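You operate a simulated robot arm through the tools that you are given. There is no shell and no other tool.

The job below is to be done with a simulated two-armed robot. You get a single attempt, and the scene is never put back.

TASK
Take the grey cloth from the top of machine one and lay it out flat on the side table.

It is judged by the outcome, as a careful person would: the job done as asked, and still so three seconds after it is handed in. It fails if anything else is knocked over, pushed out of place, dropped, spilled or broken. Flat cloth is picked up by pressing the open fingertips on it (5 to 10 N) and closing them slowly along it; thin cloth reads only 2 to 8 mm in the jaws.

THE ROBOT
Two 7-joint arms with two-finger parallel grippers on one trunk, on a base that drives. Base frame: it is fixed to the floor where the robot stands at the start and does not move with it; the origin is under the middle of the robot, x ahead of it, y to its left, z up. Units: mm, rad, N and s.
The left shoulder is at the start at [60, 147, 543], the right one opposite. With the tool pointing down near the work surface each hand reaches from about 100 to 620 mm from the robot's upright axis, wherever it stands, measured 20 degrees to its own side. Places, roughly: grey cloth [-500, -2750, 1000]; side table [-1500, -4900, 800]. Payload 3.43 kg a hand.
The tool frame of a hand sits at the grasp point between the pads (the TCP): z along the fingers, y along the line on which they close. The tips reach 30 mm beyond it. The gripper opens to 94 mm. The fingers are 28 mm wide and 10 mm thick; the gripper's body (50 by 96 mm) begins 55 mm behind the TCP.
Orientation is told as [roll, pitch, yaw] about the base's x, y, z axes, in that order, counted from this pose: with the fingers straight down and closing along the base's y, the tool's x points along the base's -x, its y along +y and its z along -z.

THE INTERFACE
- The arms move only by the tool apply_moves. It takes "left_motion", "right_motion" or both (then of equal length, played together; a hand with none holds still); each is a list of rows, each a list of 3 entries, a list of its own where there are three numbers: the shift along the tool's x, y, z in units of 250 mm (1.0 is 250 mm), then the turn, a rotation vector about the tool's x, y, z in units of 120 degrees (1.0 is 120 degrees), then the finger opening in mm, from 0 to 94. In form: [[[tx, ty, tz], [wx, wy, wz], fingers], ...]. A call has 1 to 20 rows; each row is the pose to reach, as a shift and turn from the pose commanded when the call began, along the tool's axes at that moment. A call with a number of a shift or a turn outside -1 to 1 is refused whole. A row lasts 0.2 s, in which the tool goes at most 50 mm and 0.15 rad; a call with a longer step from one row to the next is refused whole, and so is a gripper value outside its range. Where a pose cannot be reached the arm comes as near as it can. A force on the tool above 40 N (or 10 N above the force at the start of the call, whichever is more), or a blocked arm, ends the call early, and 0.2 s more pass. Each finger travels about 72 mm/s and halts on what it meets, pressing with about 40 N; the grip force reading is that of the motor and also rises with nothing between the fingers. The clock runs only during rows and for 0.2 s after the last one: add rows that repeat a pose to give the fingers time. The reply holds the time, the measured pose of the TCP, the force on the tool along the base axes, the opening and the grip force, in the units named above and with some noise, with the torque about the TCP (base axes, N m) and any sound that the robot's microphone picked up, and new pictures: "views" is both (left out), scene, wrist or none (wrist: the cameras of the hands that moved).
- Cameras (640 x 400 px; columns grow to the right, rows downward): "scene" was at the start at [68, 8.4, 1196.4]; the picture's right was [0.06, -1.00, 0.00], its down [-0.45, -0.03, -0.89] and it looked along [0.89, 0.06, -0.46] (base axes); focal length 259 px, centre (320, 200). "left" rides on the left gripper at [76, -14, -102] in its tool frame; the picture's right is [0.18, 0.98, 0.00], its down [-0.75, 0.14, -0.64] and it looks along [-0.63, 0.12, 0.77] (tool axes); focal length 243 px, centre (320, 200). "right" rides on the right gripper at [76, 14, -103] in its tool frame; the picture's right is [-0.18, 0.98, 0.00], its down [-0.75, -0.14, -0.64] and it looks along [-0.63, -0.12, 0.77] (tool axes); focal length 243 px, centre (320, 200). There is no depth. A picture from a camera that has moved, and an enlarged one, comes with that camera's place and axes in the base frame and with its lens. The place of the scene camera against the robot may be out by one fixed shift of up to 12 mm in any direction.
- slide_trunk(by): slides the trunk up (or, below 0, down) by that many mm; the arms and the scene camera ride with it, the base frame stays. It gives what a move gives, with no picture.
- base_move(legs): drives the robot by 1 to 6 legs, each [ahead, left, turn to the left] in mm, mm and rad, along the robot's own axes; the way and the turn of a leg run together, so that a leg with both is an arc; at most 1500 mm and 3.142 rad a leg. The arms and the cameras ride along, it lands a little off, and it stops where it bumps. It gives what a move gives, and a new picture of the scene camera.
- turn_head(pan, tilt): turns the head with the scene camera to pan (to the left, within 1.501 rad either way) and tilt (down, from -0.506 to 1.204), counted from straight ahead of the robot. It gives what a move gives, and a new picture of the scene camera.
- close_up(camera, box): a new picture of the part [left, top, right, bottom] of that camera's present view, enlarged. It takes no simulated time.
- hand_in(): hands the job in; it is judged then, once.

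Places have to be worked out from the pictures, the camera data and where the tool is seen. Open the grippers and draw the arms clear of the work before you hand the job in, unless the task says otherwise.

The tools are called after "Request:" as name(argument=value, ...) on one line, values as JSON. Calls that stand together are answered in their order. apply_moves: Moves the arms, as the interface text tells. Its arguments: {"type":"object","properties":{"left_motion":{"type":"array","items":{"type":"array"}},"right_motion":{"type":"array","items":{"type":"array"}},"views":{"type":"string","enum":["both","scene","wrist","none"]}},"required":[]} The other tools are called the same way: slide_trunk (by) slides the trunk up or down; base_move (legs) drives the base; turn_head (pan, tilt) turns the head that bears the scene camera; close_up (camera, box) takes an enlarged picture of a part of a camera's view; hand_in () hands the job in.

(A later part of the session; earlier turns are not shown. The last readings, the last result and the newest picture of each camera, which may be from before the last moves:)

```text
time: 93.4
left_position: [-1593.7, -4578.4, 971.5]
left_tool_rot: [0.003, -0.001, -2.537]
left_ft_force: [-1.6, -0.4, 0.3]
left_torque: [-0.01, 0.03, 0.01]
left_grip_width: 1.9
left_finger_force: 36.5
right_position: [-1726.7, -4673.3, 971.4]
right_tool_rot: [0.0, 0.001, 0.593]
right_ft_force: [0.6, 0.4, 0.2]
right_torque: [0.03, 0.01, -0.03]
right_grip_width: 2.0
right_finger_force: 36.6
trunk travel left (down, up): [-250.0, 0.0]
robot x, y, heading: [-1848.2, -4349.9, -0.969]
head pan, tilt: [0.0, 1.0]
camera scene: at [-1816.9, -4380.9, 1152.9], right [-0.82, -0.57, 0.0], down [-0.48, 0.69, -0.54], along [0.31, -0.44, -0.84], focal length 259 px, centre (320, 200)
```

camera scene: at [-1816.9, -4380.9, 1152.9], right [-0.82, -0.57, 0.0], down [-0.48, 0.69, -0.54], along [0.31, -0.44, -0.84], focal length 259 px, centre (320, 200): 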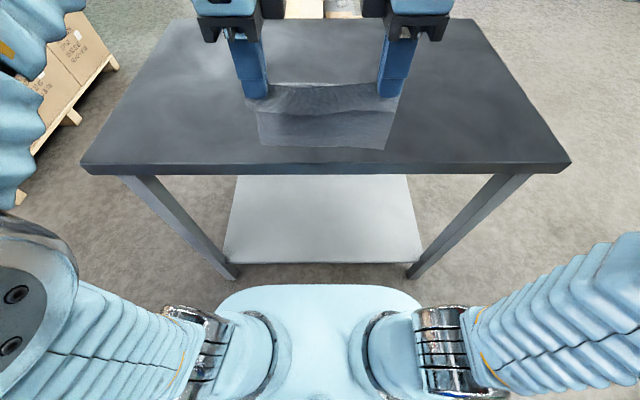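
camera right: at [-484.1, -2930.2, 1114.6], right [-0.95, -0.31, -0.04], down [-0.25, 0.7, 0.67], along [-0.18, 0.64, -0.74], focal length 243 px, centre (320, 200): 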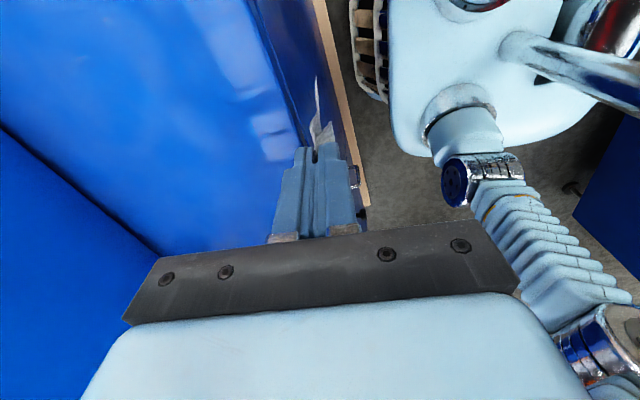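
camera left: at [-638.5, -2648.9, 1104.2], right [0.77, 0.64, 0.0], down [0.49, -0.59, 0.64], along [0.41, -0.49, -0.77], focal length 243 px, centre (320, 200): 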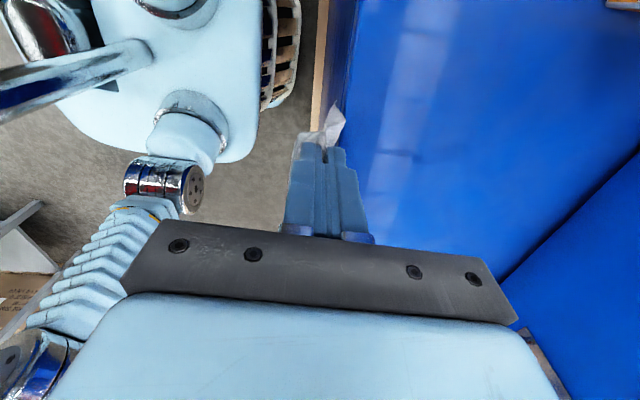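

The table edge is ~350 mm ahead of my axis, my deck front ~240 mm. I move both hands forward 168 mm and down 40 mm so the cloth hangs over the table.

Request:
apply_moves(left_motion=[[[0, 0.084, 0.02], [0, 0, 0], 0], [[0, 0.168, 0.04], [0, 0, 0], 0], [[0, 0.252, 0.062], [0, 0, 0], 0], [[0, 0.336, 0.083], [0, 0, 0], 0], [[0, 0.42, 0.104], [0, 0, 0], 0], [[0, 0.504, 0.125], [0, 0, 0], 0], [[0, 0.588, 0.146], [0, 0, 0], 0], [[0, 0.672, 0.164], [0, 0, 0], 0], [[0, 0.672, 0.164], [0, 0, 0], 0]], right_motion=[[[0, -0.084, 0.02], [0, 0, 0], 0], [[0, -0.168, 0.04], [0, 0, 0], 0], [[0, -0.252, 0.062], [0, 0, 0], 0], [[0, -0.336, 0.083], [0, 0, 0], 0], [[0, -0.42, 0.104], [0, 0, 0], 0], [[0, -0.504, 0.125], [0, 0, 0], 0], [[0, -0.588, 0.146], [0, 0, 0], 0], [[0, -0.672, 0.164], [0, 0, 0], 0], [[0, -0.672, 0.164], [0, 0, 0], 0]], views="both")

Request:
close_up(camera="scene", box=[200, 0, 440, 150])

```text
time: 95.4
left_position: [-1497.4, -4717.1, 930.4]
left_tool_rot: [0.004, 0.0, -2.537]
left_ft_force: [-3.9, -2.4, -0.7]
left_torque: [-0.06, 0.1, -0.06]
left_grip_width: 2.1
left_finger_force: 37.0
right_position: [-1632.8, -4813.2, 930.7]
right_tool_rot: [-0.003, 0.001, 0.593]
right_ft_force: [3.2, 2.4, -0.1]
right_torque: [0.1, -0.1, 0.0]
right_grip_width: 2.1
right_finger_force: 36.8
trunk travel left (down, up): [-250.0, 0.0]
robot x, y, heading: [-1843.4, -4349.9, -0.963]
head pan, tilt: [0.0, 1.0]
camera scene: at [-1816.7, -4381.2, 1152.8], right [-0.82, -0.57, 0.0], down [-0.48, 0.69, -0.54], along [0.31, -0.44, -0.84], focal length 259 px, centre (320, 200)
camera right: at [-1702.0, -4843.7, 1032.7], right [-0.4, 0.92, 0.0], down [0.7, 0.31, 0.64], along [0.59, 0.25, -0.77], focal length 243 px, centre (320, 200)
camera left: at [-1442.9, -4661.3, 1033.5], right [0.71, -0.7, 0.0], down [-0.54, -0.54, 0.64], along [-0.45, -0.46, -0.77], focal length 243 px, centre (320, 200)
```

scene: 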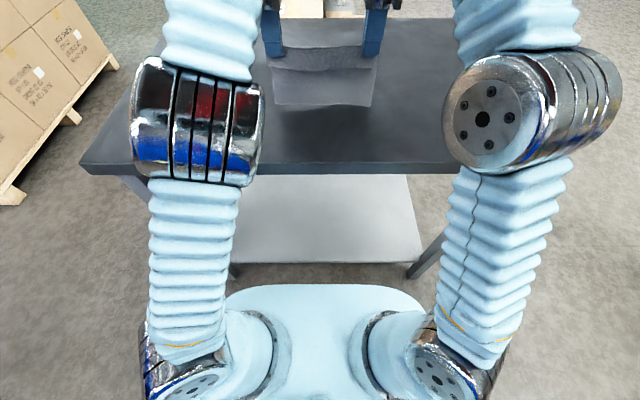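
right: 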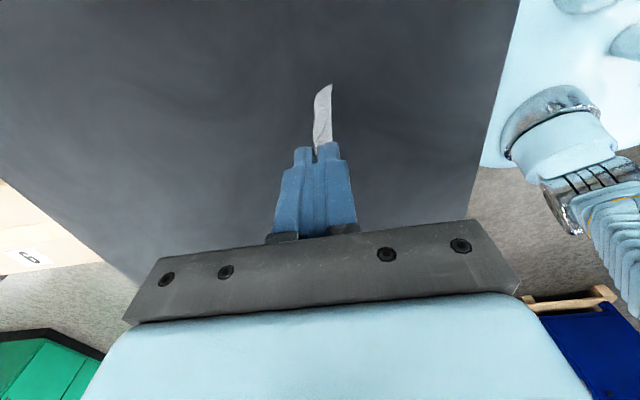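
left: 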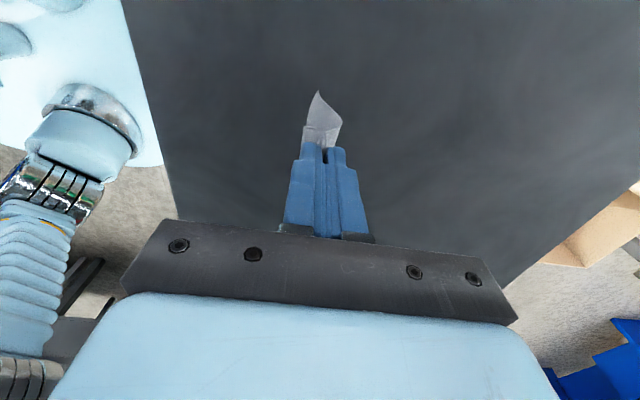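

```text
2.67 times, centred on (320, 75) of scene
camera zoom: at [-1816.7, -4381.2, 1152.8], right [-0.82, -0.57, 0.0], down [-0.48, 0.69, -0.54], along [0.31, -0.44, -0.84], focal length 691 px, centre (320, 533)
```

zoom: 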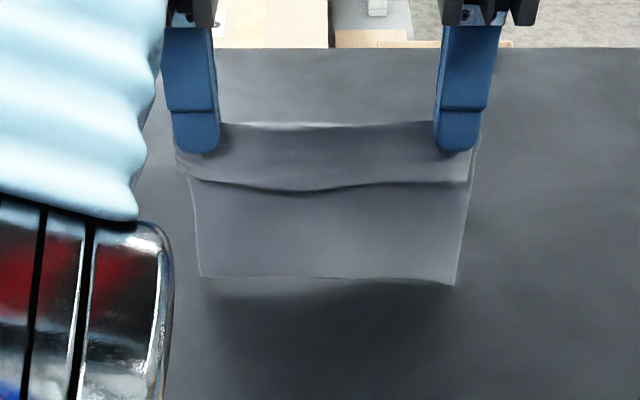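

The cloth hangs square over the table, its lower edge ~18 mm above the top, the short flap on my side; there is a slight 4 N sideways tension. I go 40 mm further forward and 17 mm lower, easing the hands 1 mm toward each other.

Request:
apply_moves(left_motion=[[[-0.004, 0.053, 0.022], [0, 0, 0], 0], [[-0.004, 0.107, 0.045], [0, 0, 0], 0], [[-0.004, 0.16, 0.068], [0, 0, 0], 0], [[-0.004, 0.16, 0.068], [0, 0, 0], 0], [[-0.004, 0.16, 0.068], [0, 0, 0], 0]], right_motion=[[[-0.004, -0.053, 0.022], [0, 0, 0], 0], [[-0.004, -0.107, 0.045], [0, 0, 0], 0], [[-0.004, -0.16, 0.068], [0, 0, 0], 0], [[-0.004, -0.16, 0.068], [0, 0, 0], 0], [[-0.004, -0.16, 0.068], [0, 0, 0], 0]], views="scene")

Request:
turn_head(pan=0.0, tilt=0.8)

Request:
close_up(camera="scene", box=[200, 40, 440, 190])

```text
time: 96.6
left_position: [-1476.9, -4746.8, 911.9]
left_tool_rot: [0.004, 0.001, -2.536]
left_ft_force: [-2.6, -1.2, 0.4]
left_torque: [-0.03, 0.07, -0.02]
left_grip_width: 1.7
left_finger_force: 36.5
left hand out of reach, approached as far as the arm can: row 3, 4, 5
right_position: [-1610.0, -4846.0, 913.7]
right_tool_rot: [-0.002, 0.0, 0.594]
right_ft_force: [2.7, 0.8, 0.4]
right_torque: [0.03, -0.08, -0.02]
right_grip_width: 1.8
right_finger_force: 37.0
trunk travel left (down, up): [-250.0, 0.0]
robot x, y, heading: [-1850.9, -4350.5, -0.961]
head pan, tilt: [0.0, 1.0]
camera scene: at [-1816.9, -4380.9, 1152.9], right [-0.82, -0.57, 0.0], down [-0.48, 0.69, -0.54], along [0.31, -0.44, -0.84], focal length 259 px, centre (320, 200)
```

scene: 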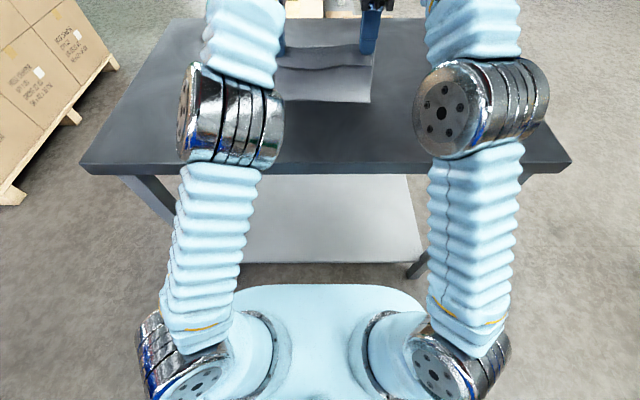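

```text
time: 97.3
left_position: [-1476.8, -4747.6, 911.8]
left_tool_rot: [0.005, 0.0, -2.535]
left_ft_force: [-1.2, -0.7, 0.0]
left_torque: [-0.04, 0.02, -0.05]
left_grip_width: 2.2
left_finger_force: 36.5
right_position: [-1610.3, -4845.0, 913.4]
right_tool_rot: [-0.002, 0.001, 0.593]
right_ft_force: [1.4, 1.2, -0.1]
right_torque: [0.02, -0.04, -0.04]
right_grip_width: 2.0
right_finger_force: 36.8
trunk travel left (down, up): [-250.0, 0.0]
robot x, y, heading: [-1845.8, -4352.3, -0.966]
head pan, tilt: [0.0, 0.799]
camera scene: at [-1810.6, -4390.0, 1168.0], right [-0.82, -0.57, 0.0], down [-0.41, 0.59, -0.7], along [0.4, -0.57, -0.72], focal length 259 px, centre (320, 200)
```

scene: 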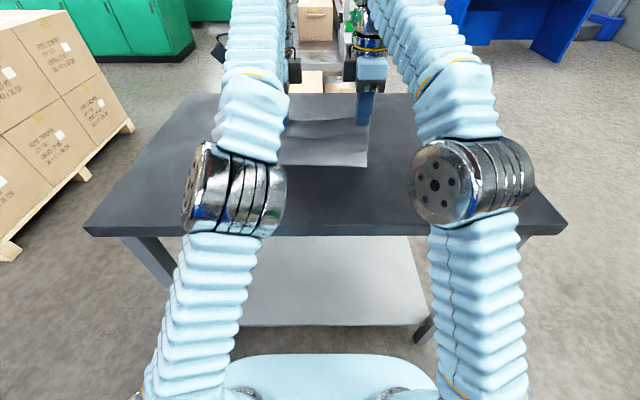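

```text
2.67 times, centred on (320, 115) of scene
camera zoom: at [-1810.6, -4390.0, 1168.0], right [-0.82, -0.57, 0.0], down [-0.41, 0.59, -0.7], along [0.4, -0.57, -0.72], focal length 691 px, centre (320, 427)
```

zoom: 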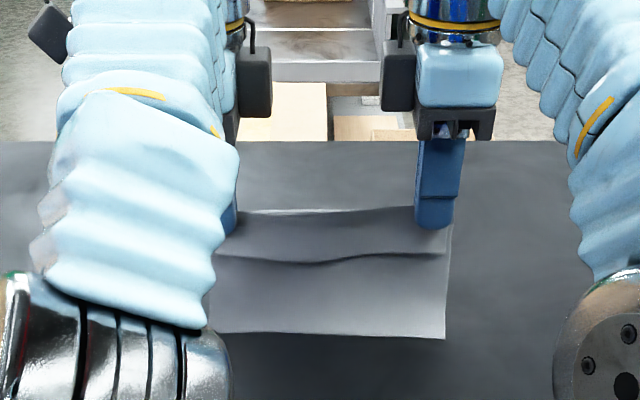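

The lower edge is now at or just above the table. I lay the cloth by moving both hands back toward me while lowering along an arc (80 mm back, 58 mm down), then look.

Request:
apply_moves(left_motion=[[[0, -0.032, 0.016], [0, 0, 0], 0], [[0, -0.064, 0.032], [0, 0, 0], 0], [[0, -0.1, 0.048], [0, 0, 0], 0], [[0, -0.132, 0.068], [0, 0, 0], 0], [[0, -0.164, 0.088], [0, 0, 0], 0], [[0, -0.196, 0.112], [0, 0, 0], 0], [[0, -0.224, 0.136], [0, 0, 0], 0], [[0, -0.252, 0.16], [0, 0, 0], 0], [[0, -0.276, 0.184], [0, 0, 0], 0], [[0, -0.3, 0.208], [0, 0, 0], 0], [[0, -0.32, 0.232], [0, 0, 0], 0]], right_motion=[[[0, 0.032, 0.016], [0, 0, 0], 0], [[0, 0.064, 0.032], [0, 0, 0], 0], [[0, 0.1, 0.048], [0, 0, 0], 0], [[0, 0.132, 0.068], [0, 0, 0], 0], [[0, 0.164, 0.088], [0, 0, 0], 0], [[0, 0.196, 0.112], [0, 0, 0], 0], [[0, 0.224, 0.136], [0, 0, 0], 0], [[0, 0.252, 0.16], [0, 0, 0], 0], [[0, 0.276, 0.184], [0, 0, 0], 0], [[0, 0.3, 0.208], [0, 0, 0], 0], [[0, 0.32, 0.232], [0, 0, 0], 0]], views="both")

Request:
close_up(camera="scene", box=[200, 60, 440, 210])

```text
time: 99.7
left_position: [-1522.1, -4680.5, 853.7]
left_tool_rot: [0.003, -0.001, -2.536]
left_ft_force: [-1.0, -0.4, 0.1]
left_torque: [-0.01, 0.04, -0.04]
left_grip_width: 2.0
left_finger_force: 36.9
right_position: [-1655.5, -4778.8, 855.3]
right_tool_rot: [-0.002, 0.001, 0.593]
right_ft_force: [0.7, 0.6, -0.2]
right_torque: [0.0, -0.02, -0.03]
right_grip_width: 2.0
right_finger_force: 36.9
trunk travel left (down, up): [-250.0, 0.0]
robot x, y, heading: [-1844.3, -4352.4, -0.962]
head pan, tilt: [0.0, 0.799]
camera scene: at [-1810.6, -4390.0, 1168.0], right [-0.82, -0.57, 0.0], down [-0.41, 0.59, -0.7], along [0.4, -0.57, -0.72], focal length 259 px, centre (320, 200)
camera right: at [-1723.8, -4809.5, 957.5], right [-0.4, 0.92, 0.0], down [0.7, 0.31, 0.64], along [0.59, 0.25, -0.77], focal length 243 px, centre (320, 200)
camera left: at [-1467.5, -4625.3, 956.3], right [0.71, -0.7, 0.0], down [-0.54, -0.54, 0.64], along [-0.45, -0.46, -0.77], focal length 243 px, centre (320, 200)
```

scene: 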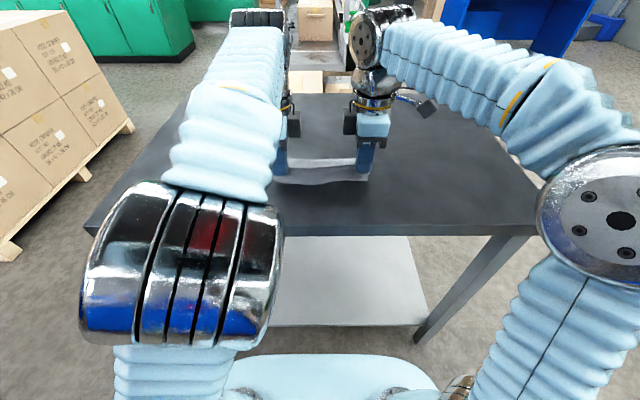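
right: 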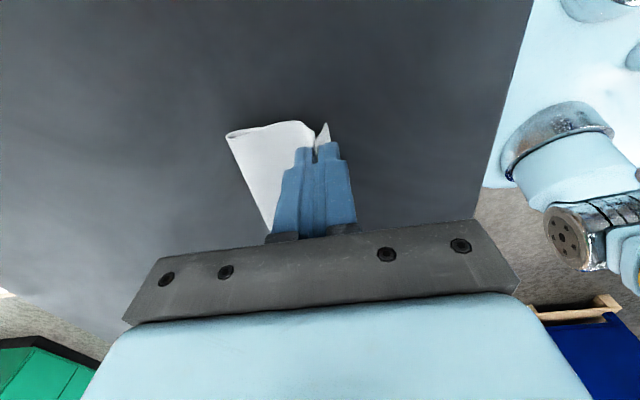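
left: 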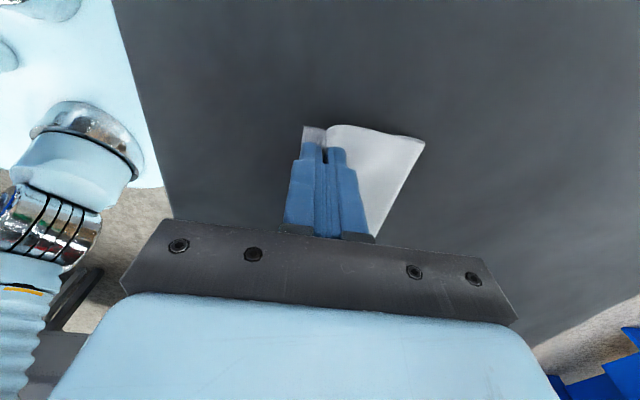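

```text
2.67 times, centred on (320, 135) of scene
camera zoom: at [-1810.6, -4390.0, 1168.0], right [-0.82, -0.57, 0.0], down [-0.41, 0.59, -0.7], along [0.4, -0.57, -0.72], focal length 691 px, centre (320, 373)
```

zoom: 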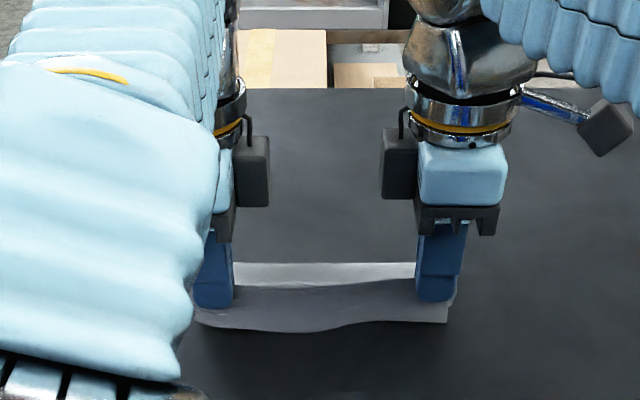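

The main part already lies forward with its far edge ~72 mm ahead of the hands, while the short flap hangs on my side almost touching. I lift 5 mm, pull 16 mm back to straighten the main part, then descend with a slight forward motion so the flap lies down toward me.

Request:
apply_moves(left_motion=[[[0, -0.024, -0.012], [0, 0, 0], 0], [[0, -0.048, -0.02], [0, 0, 0], 0], [[0, -0.064, -0.02], [0, 0, 0], 0], [[0, -0.064, 0.0], [0, 0, 0], 0], [[0, -0.06, 0.02], [0, 0, 0], 0], [[0, -0.054, 0.04], [0, 0, 0], 0], [[0, -0.048, 0.06], [0, 0, 0], 0], [[0, -0.042, 0.08], [0, 0, 0], 0], [[0, -0.036, 0.1], [0, 0, 0], 0], [[0, -0.03, 0.12], [0, 0, 0], 0], [[0, -0.026, 0.136], [0, 0, 0], 0]], right_motion=[[[0, 0.024, -0.012], [0, 0, 0], 0], [[0, 0.048, -0.02], [0, 0, 0], 0], [[0, 0.064, -0.02], [0, 0, 0], 0], [[0, 0.064, 0.0], [0, 0, 0], 0], [[0, 0.06, 0.02], [0, 0, 0], 0], [[0, 0.054, 0.04], [0, 0, 0], 0], [[0, 0.048, 0.06], [0, 0, 0], 0], [[0, 0.042, 0.08], [0, 0, 0], 0], [[0, 0.036, 0.1], [0, 0, 0], 0], [[0, 0.03, 0.12], [0, 0, 0], 0], [[0, 0.026, 0.136], [0, 0, 0], 0]], views="both")

Request:
close_up(camera="scene", box=[200, 90, 440, 240])

```text
time: 101.9
left_position: [-1528.0, -4674.2, 830.8]
left_tool_rot: [0.012, -0.003, -2.539]
left_ft_force: [-0.5, -0.5, 22.0]
left_torque: [0.21, -0.02, -0.01]
left_grip_width: 2.0
left_finger_force: 36.9
right_position: [-1659.1, -4769.9, 831.2]
right_tool_rot: [-0.007, -0.001, 0.592]
right_ft_force: [-0.2, -1.4, 10.5]
right_torque: [-0.01, 0.08, 0.01]
right_grip_width: 1.8
right_finger_force: 36.5
trunk travel left (down, up): [-250.0, 0.0]
robot x, y, heading: [-1844.9, -4348.7, -0.962]
head pan, tilt: [0.0, 0.799]
stopped in row 10 (left hand): the force on the tool passed its limit at 49 N (the readings are from after the stop); the commanded pose is now the measured one
camera scene: at [-1811.8, -4388.6, 1168.5], right [-0.82, -0.57, 0.0], down [-0.41, 0.59, -0.7], along [0.4, -0.57, -0.72], focal length 259 px, centre (320, 200)
camera right: at [-1729.6, -4801.6, 932.9], right [-0.4, 0.92, -0.01], down [0.7, 0.31, 0.64], along [0.59, 0.25, -0.77], focal length 243 px, centre (320, 200)
camera left: at [-1473.9, -4617.5, 933.6], right [0.71, -0.71, 0.01], down [-0.54, -0.54, 0.65], along [-0.45, -0.46, -0.76], focal length 243 px, centre (320, 200)
```

scene: 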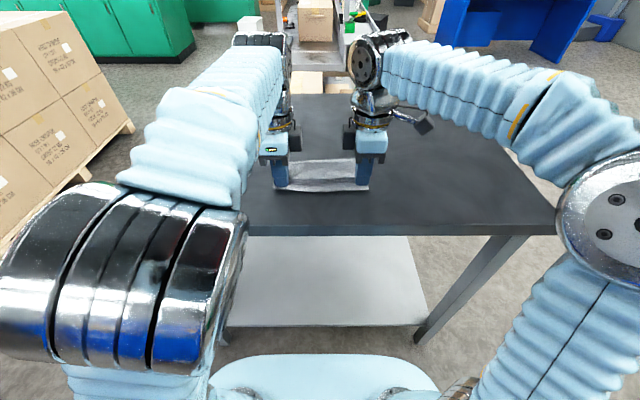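
right: 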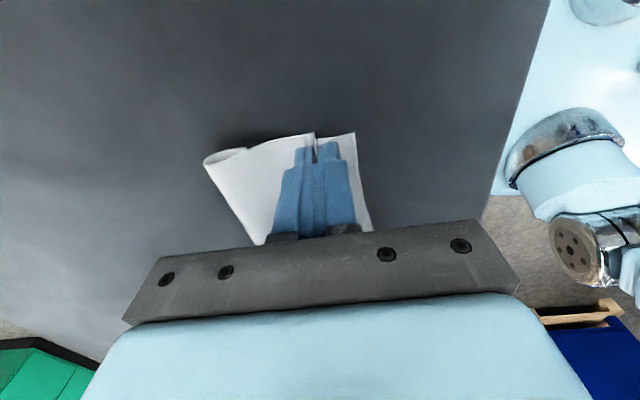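
left: 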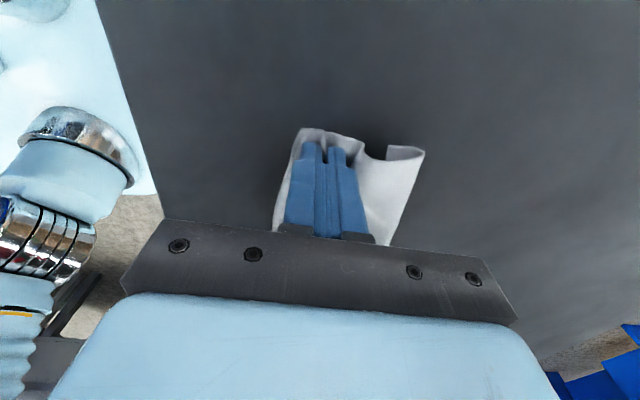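

```text
2.67 times, centred on (320, 165) of scene
camera zoom: at [-1811.8, -4388.6, 1168.5], right [-0.82, -0.57, 0.0], down [-0.41, 0.59, -0.7], along [0.4, -0.57, -0.72], focal length 691 px, centre (320, 293)
```

zoom: 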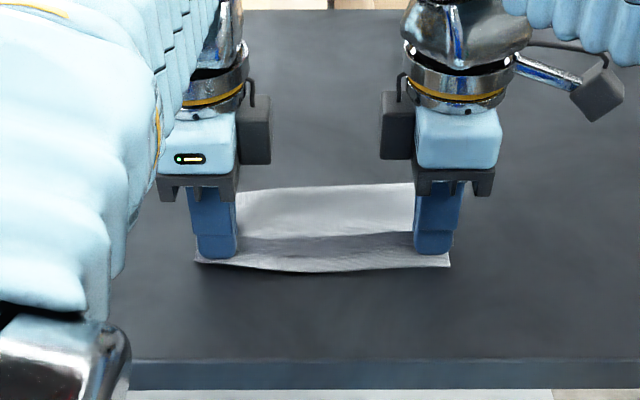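

The table top is at z ≈ 800 (contact stopped the left hand); the flap lies toward me as wanted. The far edge looks a little rolled, so I zoom in with the wrist cameras.

Request:
close_up(camera="right", box=[180, 110, 380, 235])

Request:
close_up(camera="left", box=[250, 110, 450, 235])

Request:
close_up(camera="scene", box=[260, 145, 380, 205])

```text
3.20 times, centred on (280, 172) of right
camera zoom: at [-1729.6, -4801.6, 932.9], right [-0.4, 0.92, -0.01], down [0.7, 0.31, 0.64], along [0.59, 0.25, -0.77], focal length 776 px, centre (448, 288)
```

zoom: 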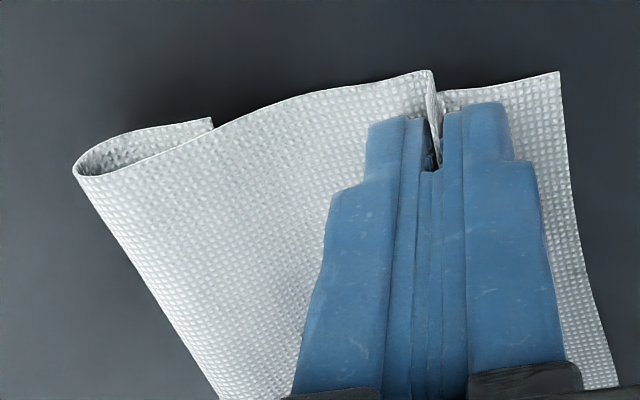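

```text
3.20 times, centred on (350, 172) of left
camera zoom: at [-1473.9, -4617.5, 933.6], right [0.71, -0.71, 0.01], down [-0.54, -0.54, 0.65], along [-0.45, -0.46, -0.76], focal length 776 px, centre (224, 288)
```

zoom: 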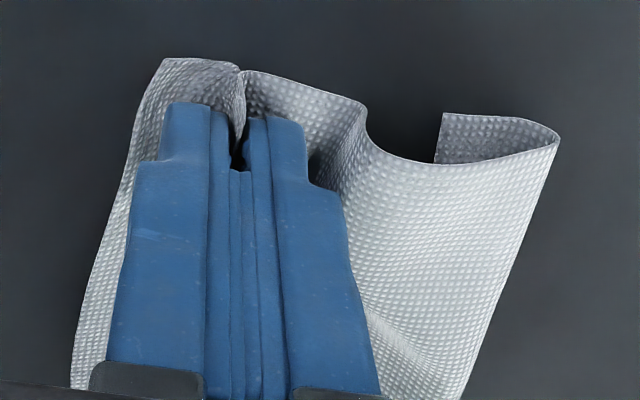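

```text
5.33 times, centred on (320, 175) of scene
camera zoom: at [-1811.8, -4388.6, 1168.5], right [-0.82, -0.57, 0.0], down [-0.41, 0.59, -0.7], along [0.4, -0.57, -0.72], focal length 1383 px, centre (320, 333)
```

zoom: 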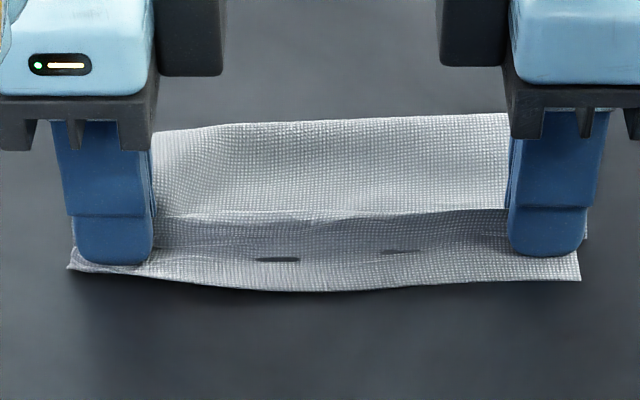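

The far strip (~35 mm) is tucked under because the table was 20 mm higher than I assumed, so I will re-lay it with the right height (top z ≈ 800). First I lift both hands straight up ~115 mm so the cloth hangs free again.

Request:
apply_moves(left_motion=[[[0, 0, -0.058], [0, 0, 0], 0], [[0, 0, -0.116], [0, 0, 0], 0], [[0, 0, -0.174], [0, 0, 0], 0], [[0, 0, -0.232], [0, 0, 0], 0], [[0, 0, -0.29], [0, 0, 0], 0], [[0, 0, -0.348], [0, 0, 0], 0], [[0, 0, -0.406], [0, 0, 0], 0], [[0, 0, -0.464], [0, 0, 0], 0], [[0, 0, -0.464], [0, 0, 0], 0]], right_motion=[[[0, 0, -0.058], [0, 0, 0], 0], [[0, 0, -0.116], [0, 0, 0], 0], [[0, 0, -0.174], [0, 0, 0], 0], [[0, 0, -0.232], [0, 0, 0], 0], [[0, 0, -0.29], [0, 0, 0], 0], [[0, 0, -0.348], [0, 0, 0], 0], [[0, 0, -0.406], [0, 0, 0], 0], [[0, 0, -0.464], [0, 0, 0], 0], [[0, 0, -0.464], [0, 0, 0], 0]], views="both")

```text
time: 103.9
left_position: [-1528.5, -4673.7, 944.7]
left_tool_rot: [0.006, -0.002, -2.538]
left_ft_force: [-1.0, -0.2, 0.2]
left_torque: [0.0, 0.05, -0.01]
left_grip_width: 2.2
left_finger_force: 36.4
right_position: [-1659.3, -4772.3, 944.2]
right_tool_rot: [-0.003, 0.0, 0.592]
right_ft_force: [0.5, 0.5, 0.1]
right_torque: [-0.01, -0.04, -0.05]
right_grip_width: 2.1
right_finger_force: 37.2
trunk travel left (down, up): [-250.0, 0.0]
robot x, y, heading: [-1845.4, -4352.5, -0.964]
head pan, tilt: [0.0, 0.799]
camera scene: at [-1810.6, -4389.9, 1168.0], right [-0.82, -0.57, 0.0], down [-0.41, 0.59, -0.7], along [0.4, -0.57, -0.72], focal length 259 px, centre (320, 200)
camera right: at [-1729.0, -4802.4, 1047.0], right [-0.4, 0.92, 0.0], down [0.7, 0.31, 0.64], along [0.59, 0.25, -0.77], focal length 243 px, centre (320, 200)
camera left: at [-1473.6, -4617.7, 1047.5], right [0.71, -0.7, 0.01], down [-0.54, -0.54, 0.65], along [-0.45, -0.46, -0.76], focal length 243 px, centre (320, 200)
```

scene: 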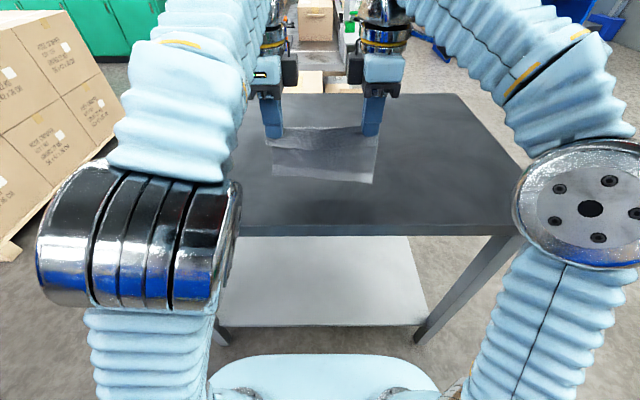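
right: 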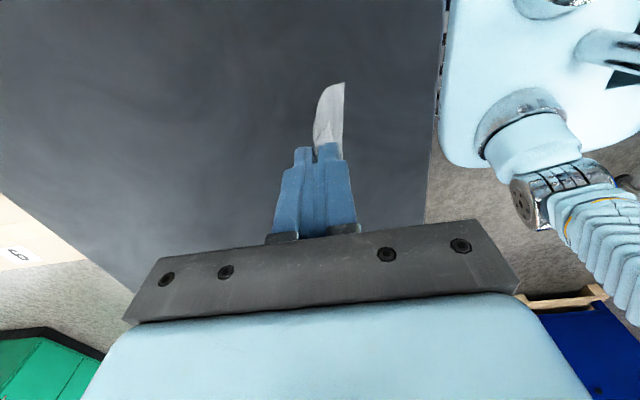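
left: 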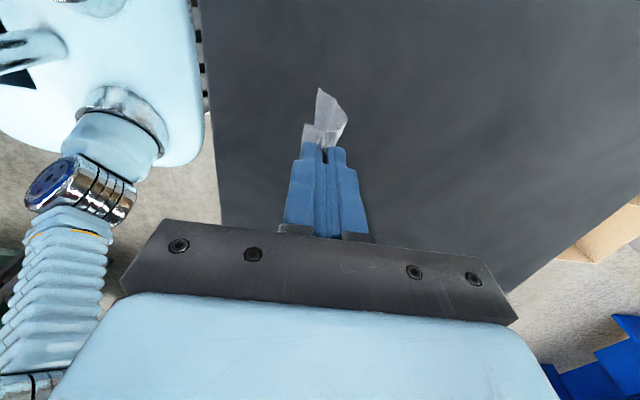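

The cloth hangs free again. My base front is ~250 mm ahead of the axis and the table's shelf/legs ~368 mm, so I advance 60 mm to have more table depth for laying.

Request:
base_move(legs=[[60, 0, 0]])

Request:
apply_moves(left_motion=[[[0, 0.07, 0.0], [0, 0, 0], 0], [[0, 0.14, 0.0], [0, 0, 0], 0], [[0, 0.21, 0.0], [0, 0, 0], 0], [[0, 0.21, 0.0], [0, 0, 0], 0], [[0, 0.21, 0.0], [0, 0, 0], 0]], right_motion=[[[0, -0.066, 0.0], [0, 0, 0], 0], [[0, -0.132, 0.0], [0, 0, 0], 0], [[0, -0.198, 0.0], [0, 0, 0], 0], [[0, -0.198, 0.0], [0, 0, 0], 0], [[0, -0.198, 0.0], [0, 0, 0], 0]], views="both")

Request:
close_up(camera="scene", box=[200, 80, 440, 230])

```text
time: 104.8
left_position: [-1493.1, -4722.5, 945.0]
left_tool_rot: [0.009, -0.004, -2.537]
left_ft_force: [0.2, -0.6, -0.2]
left_torque: [0.01, -0.03, -0.03]
left_grip_width: 1.9
left_finger_force: 36.5
right_position: [-1626.7, -4821.3, 945.2]
right_tool_rot: [-0.003, 0.0, 0.593]
right_ft_force: [-0.2, 0.1, -0.3]
right_torque: [0.0, -0.01, -0.04]
right_grip_width: 2.0
right_finger_force: 36.8
trunk travel left (down, up): [-250.0, 0.0]
robot x, y, heading: [-1811.6, -4398.2, -0.967]
head pan, tilt: [0.0, 0.799]
camera scene: at [-1776.4, -4439.5, 1168.0], right [-0.82, -0.57, 0.0], down [-0.41, 0.59, -0.7], along [0.4, -0.57, -0.72], focal length 259 px, centre (320, 200)
```

scene: 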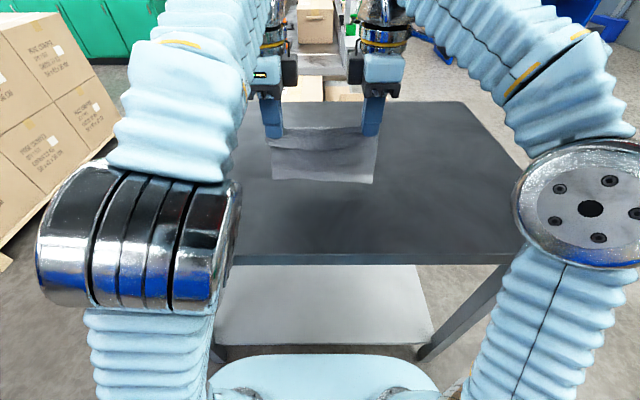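

```text
time: 106.0
left_position: [-1464.4, -4766.4, 945.4]
left_tool_rot: [0.008, -0.003, -2.538]
left_ft_force: [-1.2, -1.5, -0.4]
left_torque: [-0.01, 0.01, 0.01]
left_grip_width: 1.9
left_finger_force: 36.2
right_position: [-1596.8, -4863.1, 945.2]
right_tool_rot: [-0.003, 0.0, 0.593]
right_ft_force: [0.8, 0.6, 0.3]
right_torque: [0.0, -0.03, -0.03]
right_grip_width: 2.2
right_finger_force: 37.0
trunk travel left (down, up): [-250.0, 0.0]
robot x, y, heading: [-1815.7, -4400.5, -0.966]
head pan, tilt: [0.0, 0.799]
camera scene: at [-1776.3, -4439.7, 1168.0], right [-0.82, -0.57, 0.0], down [-0.41, 0.59, -0.7], along [0.4, -0.57, -0.72], focal length 259 px, centre (320, 200)
camera right: at [-1667.4, -4893.5, 1047.6], right [-0.4, 0.92, 0.0], down [0.7, 0.31, 0.64], along [0.59, 0.25, -0.77], focal length 243 px, centre (320, 200)
camera left: at [-1409.8, -4710.5, 1047.5], right [0.71, -0.7, 0.01], down [-0.54, -0.54, 0.65], along [-0.45, -0.46, -0.76], focal length 243 px, centre (320, 200)
```

scene: 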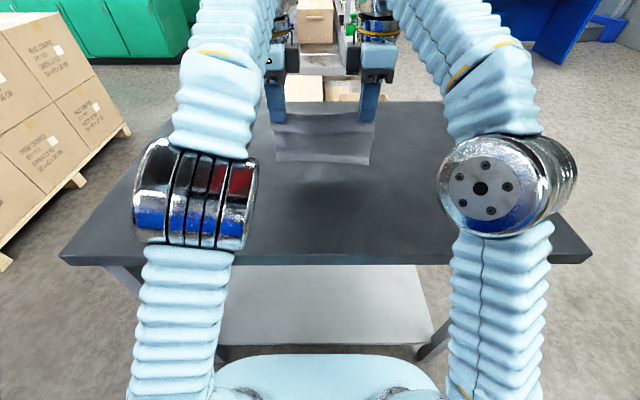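
right: 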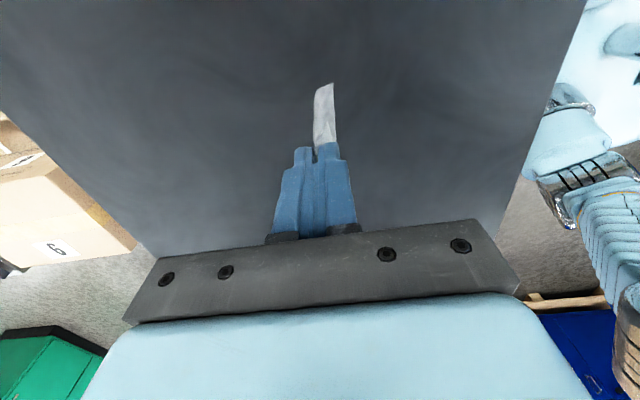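
left: 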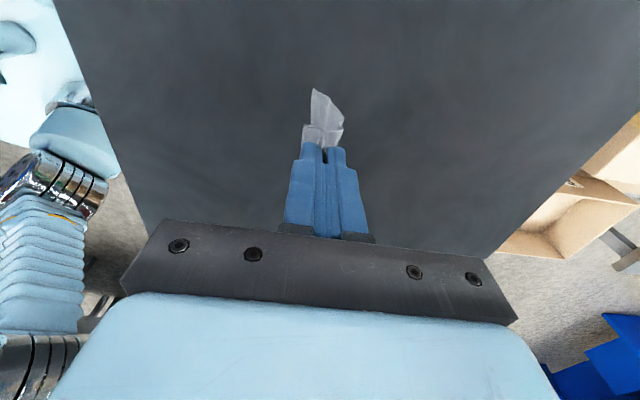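

```text
2.67 times, centred on (320, 155) of scene
camera zoom: at [-1776.3, -4439.7, 1168.0], right [-0.82, -0.57, 0.0], down [-0.41, 0.59, -0.7], along [0.4, -0.57, -0.72], focal length 691 px, centre (320, 320)
```

zoom: 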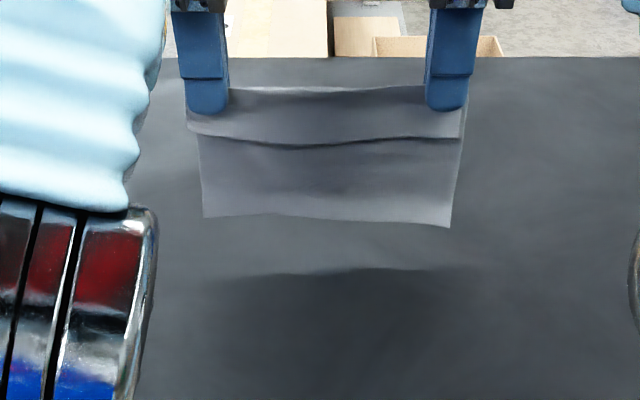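

The lower edge hangs ~13 mm above the table directly under the hands. I now lay it properly: moving back from the start so the edge bends forward on contact, following an arc of radius ~99 mm down to 49 mm tip height.

Request:
apply_moves(left_motion=[[[0, -0.016, 0.016], [0, 0, 0], 0], [[0, -0.036, 0.032], [0, 0, 0], 0], [[0, -0.06, 0.044], [0, 0, 0], 0], [[0, -0.088, 0.054], [0, 0, 0], 0], [[0, -0.12, 0.065], [0, 0, 0], 0], [[0, -0.152, 0.069], [0, 0, 0], 0], [[0, -0.184, 0.076], [0, 0, 0], 0], [[0, -0.216, 0.085], [0, 0, 0], 0], [[0, -0.248, 0.0976], [0, 0, 0], 0], [[0, -0.28, 0.1136], [0, 0, 0], 0], [[0, -0.312, 0.1336], [0, 0, 0], 0], [[0, -0.344, 0.158], [0, 0, 0], 0], [[0, -0.372, 0.184], [0, 0, 0], 0], [[0, -0.396, 0.211], [0, 0, 0], 0], [[0, -0.416, 0.238], [0, 0, 0], 0], [[0, -0.432, 0.264], [0, 0, 0], 0]], right_motion=[[[0, 0.016, 0.016], [0, 0, 0], 0], [[0, 0.036, 0.032], [0, 0, 0], 0], [[0, 0.06, 0.044], [0, 0, 0], 0], [[0, 0.088, 0.054], [0, 0, 0], 0], [[0, 0.12, 0.065], [0, 0, 0], 0], [[0, 0.152, 0.069], [0, 0, 0], 0], [[0, 0.184, 0.076], [0, 0, 0], 0], [[0, 0.216, 0.085], [0, 0, 0], 0], [[0, 0.248, 0.0976], [0, 0, 0], 0], [[0, 0.28, 0.1136], [0, 0, 0], 0], [[0, 0.312, 0.1336], [0, 0, 0], 0], [[0, 0.344, 0.158], [0, 0, 0], 0], [[0, 0.372, 0.184], [0, 0, 0], 0], [[0, 0.396, 0.211], [0, 0, 0], 0], [[0, 0.416, 0.238], [0, 0, 0], 0], [[0, 0.432, 0.264], [0, 0, 0], 0]], views="both")

Request:
close_up(camera="right", box=[180, 110, 380, 235])

Request:
close_up(camera="left", box=[250, 110, 450, 235])

Request:
close_up(camera="scene", box=[240, 120, 400, 220])

```text
time: 109.4
left_position: [-1525.2, -4678.9, 879.4]
left_tool_rot: [0.006, -0.001, -2.535]
left_ft_force: [0.8, -0.7, 0.0]
left_torque: [0.01, 0.01, -0.03]
left_grip_width: 2.0
left_finger_force: 36.7
right_position: [-1658.8, -4774.0, 878.1]
right_tool_rot: [-0.004, 0.0, 0.593]
right_ft_force: [-0.2, 1.1, -0.5]
right_torque: [-0.03, 0.0, -0.09]
right_grip_width: 2.1
right_finger_force: 36.8
trunk travel left (down, up): [-250.0, 0.0]
robot x, y, heading: [-1810.4, -4404.7, -0.968]
head pan, tilt: [0.0, 0.799]
camera scene: at [-1776.3, -4439.6, 1168.0], right [-0.82, -0.57, 0.0], down [-0.41, 0.59, -0.7], along [0.4, -0.57, -0.72], focal length 259 px, centre (320, 200)
camera right: at [-1727.3, -4803.5, 980.5], right [-0.4, 0.92, 0.0], down [0.7, 0.31, 0.64], along [0.59, 0.25, -0.77], focal length 243 px, centre (320, 200)
camera left: at [-1470.5, -4622.1, 981.1], right [0.71, -0.7, 0.01], down [-0.54, -0.54, 0.64], along [-0.45, -0.46, -0.76], focal length 243 px, centre (320, 200)
```

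scene: 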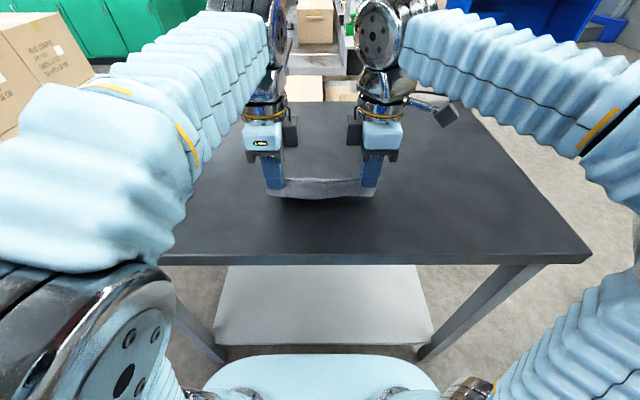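
right: 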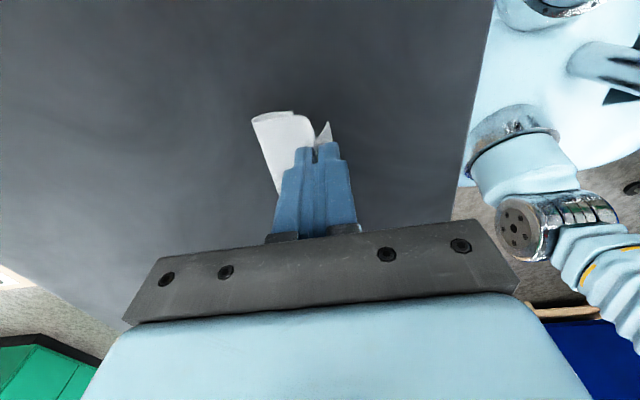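
left: 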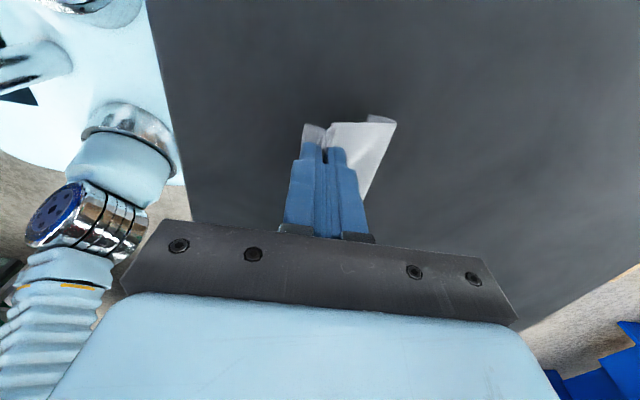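

```text
3.20 times, centred on (280, 172) of right
camera zoom: at [-1727.3, -4803.5, 980.5], right [-0.4, 0.92, 0.0], down [0.7, 0.31, 0.64], along [0.59, 0.25, -0.77], focal length 776 px, centre (448, 288)
```

zoom: 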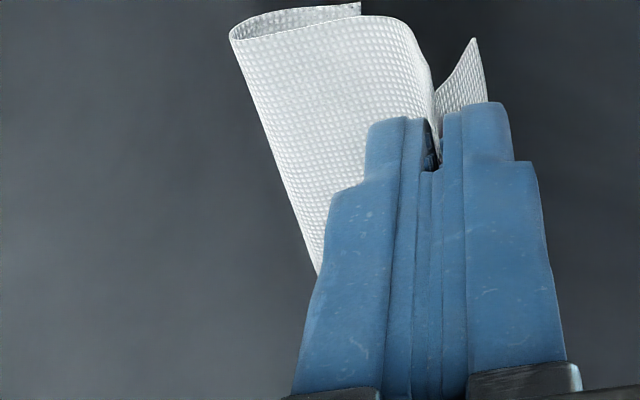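

```text
3.20 times, centred on (350, 172) of left
camera zoom: at [-1470.5, -4622.1, 981.1], right [0.71, -0.7, 0.01], down [-0.54, -0.54, 0.64], along [-0.45, -0.46, -0.76], focal length 776 px, centre (224, 288)
```

zoom: 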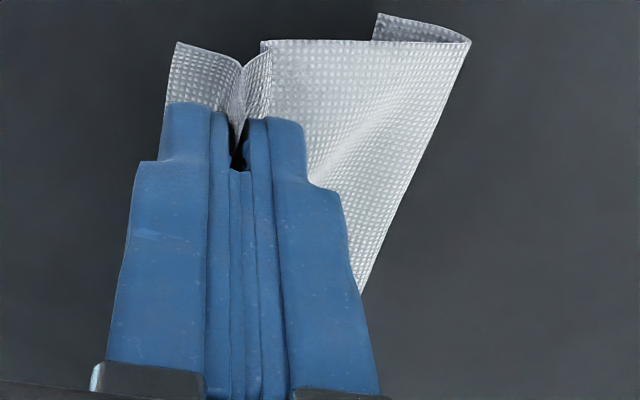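

```text
4.00 times, centred on (320, 170) of scene
camera zoom: at [-1776.3, -4439.6, 1168.0], right [-0.82, -0.57, 0.0], down [-0.41, 0.59, -0.7], along [0.4, -0.57, -0.72], focal length 1037 px, centre (320, 320)
```

zoom: 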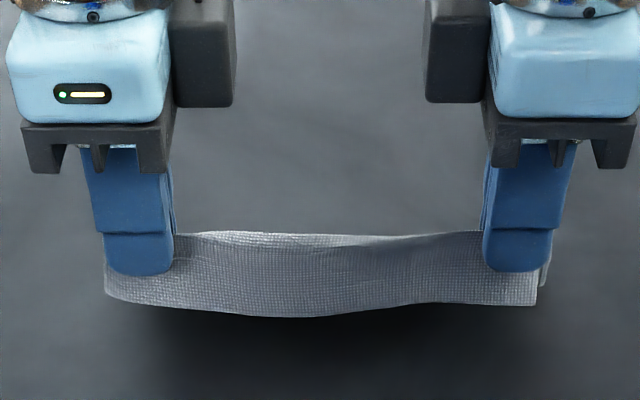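

The strip again tucked under, because the hanging cloth bulges slightly forward. I lift and go back out to the far position with the lower edge just clear of the table, let it settle, and then will drag it lightly backward so the edge trails forward before lowering.

Request:
apply_moves(left_motion=[[[0, 0, -0.1], [0, 0, 0], 0], [[0, 0, -0.2], [0, 0, 0], 0], [[0, 0.06, -0.28], [0, 0, 0], 0], [[0, 0.16, -0.28], [0, 0, 0], 0], [[0, 0.26, -0.28], [0, 0, 0], 0], [[0, 0.36, -0.275], [0, 0, 0], 0], [[0, 0.42, -0.26], [0, 0, 0], 0], [[0, 0.456, -0.247], [0, 0, 0], 0], [[0, 0.456, -0.247], [0, 0, 0], 0], [[0, 0.456, -0.247], [0, 0, 0], 0], [[0, 0.456, -0.247], [0, 0, 0], 0], [[0, 0.456, -0.247], [0, 0, 0], 0]], right_motion=[[[0, 0, -0.1], [0, 0, 0], 0], [[0, 0, -0.2], [0, 0, 0], 0], [[0, -0.06, -0.28], [0, 0, 0], 0], [[0, -0.16, -0.28], [0, 0, 0], 0], [[0, -0.26, -0.28], [0, 0, 0], 0], [[0, -0.35, -0.275], [0, 0, 0], 0], [[0, -0.41, -0.262], [0, 0, 0], 0], [[0, -0.446, -0.251], [0, 0, 0], 0], [[0, -0.446, -0.251], [0, 0, 0], 0], [[0, -0.446, -0.251], [0, 0, 0], 0], [[0, -0.446, -0.251], [0, 0, 0], 0], [[0, -0.446, -0.251], [0, 0, 0], 0]], views="both")

Request:
close_up(camera="scene", box=[240, 90, 400, 190])

Request:
close_up(camera="left", box=[250, 70, 410, 170])

Request:
close_up(camera="right", box=[240, 70, 400, 170])

```text
time: 112.0
left_position: [-1460.6, -4771.3, 941.8]
left_tool_rot: [0.009, -0.004, -2.537]
left_ft_force: [-2.0, -0.1, -1.0]
left_torque: [-0.02, 0.04, -0.01]
left_grip_width: 2.0
left_finger_force: 36.9
right_position: [-1595.7, -4866.2, 942.5]
right_tool_rot: [-0.002, 0.0, 0.593]
right_ft_force: [2.0, 0.7, 0.1]
right_torque: [0.01, -0.04, -0.03]
right_grip_width: 2.1
right_finger_force: 36.6
trunk travel left (down, up): [-250.0, 0.0]
robot x, y, heading: [-1812.7, -4399.8, -0.965]
head pan, tilt: [0.0, 0.799]
camera scene: at [-1776.2, -4439.7, 1168.0], right [-0.82, -0.57, 0.0], down [-0.41, 0.59, -0.7], along [0.4, -0.57, -0.72], focal length 259 px, centre (320, 200)
camera right: at [-1665.0, -4896.3, 1043.9], right [-0.4, 0.92, 0.0], down [0.7, 0.31, 0.64], along [0.59, 0.25, -0.77], focal length 243 px, centre (320, 200)
camera left: at [-1405.8, -4715.1, 1043.7], right [0.71, -0.7, 0.01], down [-0.54, -0.54, 0.65], along [-0.45, -0.46, -0.76], focal length 243 px, centre (320, 200)
```

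scene: 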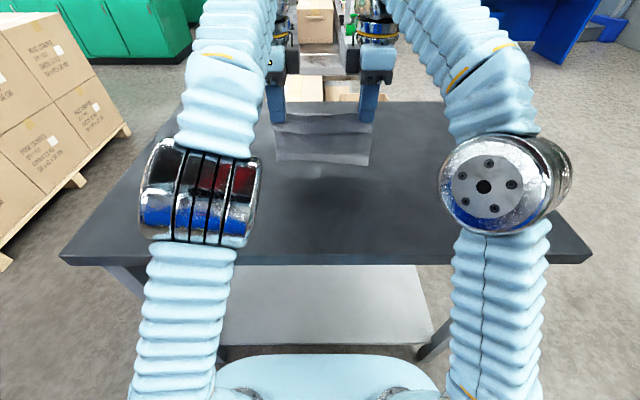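
right: 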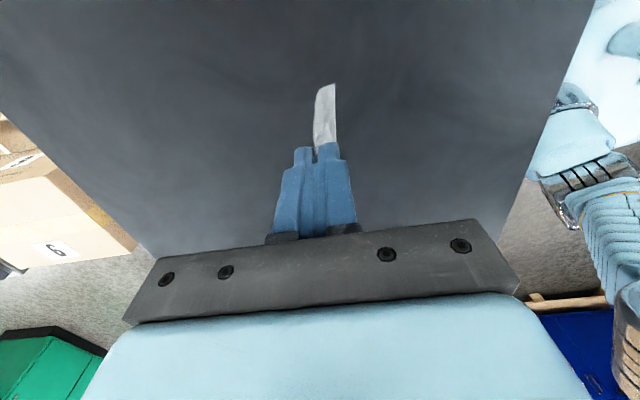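
left: 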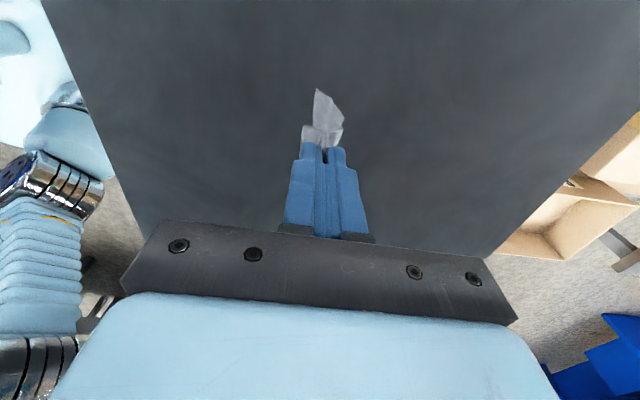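

```text
4.00 times, centred on (320, 140) of scene
camera zoom: at [-1776.2, -4439.7, 1168.0], right [-0.82, -0.57, 0.0], down [-0.41, 0.59, -0.7], along [0.4, -0.57, -0.72], focal length 1037 px, centre (320, 440)
```

zoom: 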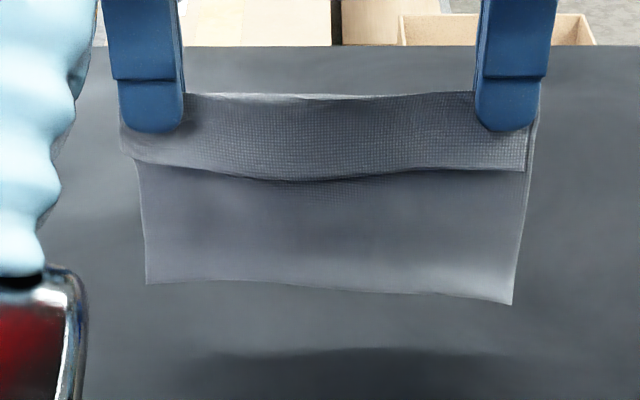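

```text
4.00 times, centred on (330, 120) of left
camera zoom: at [-1405.8, -4715.1, 1043.7], right [0.71, -0.7, 0.01], down [-0.54, -0.54, 0.65], along [-0.45, -0.46, -0.76], focal length 970 px, centre (280, 520)
```

zoom: 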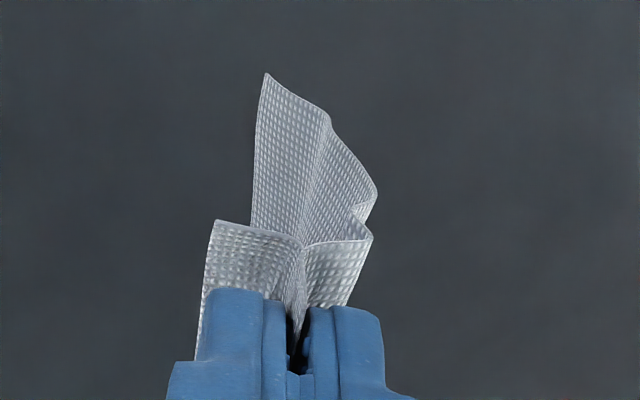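

```text
4.00 times, centred on (320, 120) of right
camera zoom: at [-1665.0, -4896.3, 1043.9], right [-0.4, 0.92, 0.0], down [0.7, 0.31, 0.64], along [0.59, 0.25, -0.77], focal length 970 px, centre (320, 520)
```

zoom: 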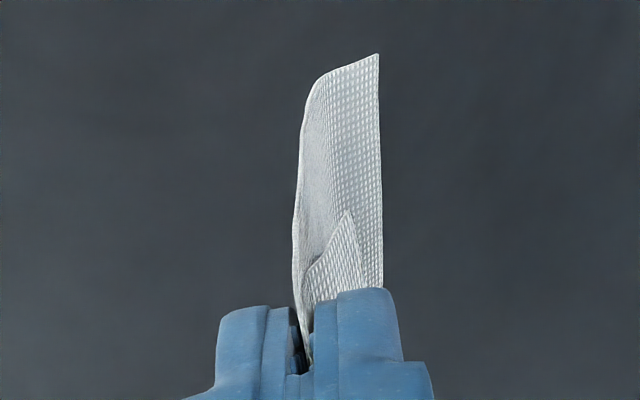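

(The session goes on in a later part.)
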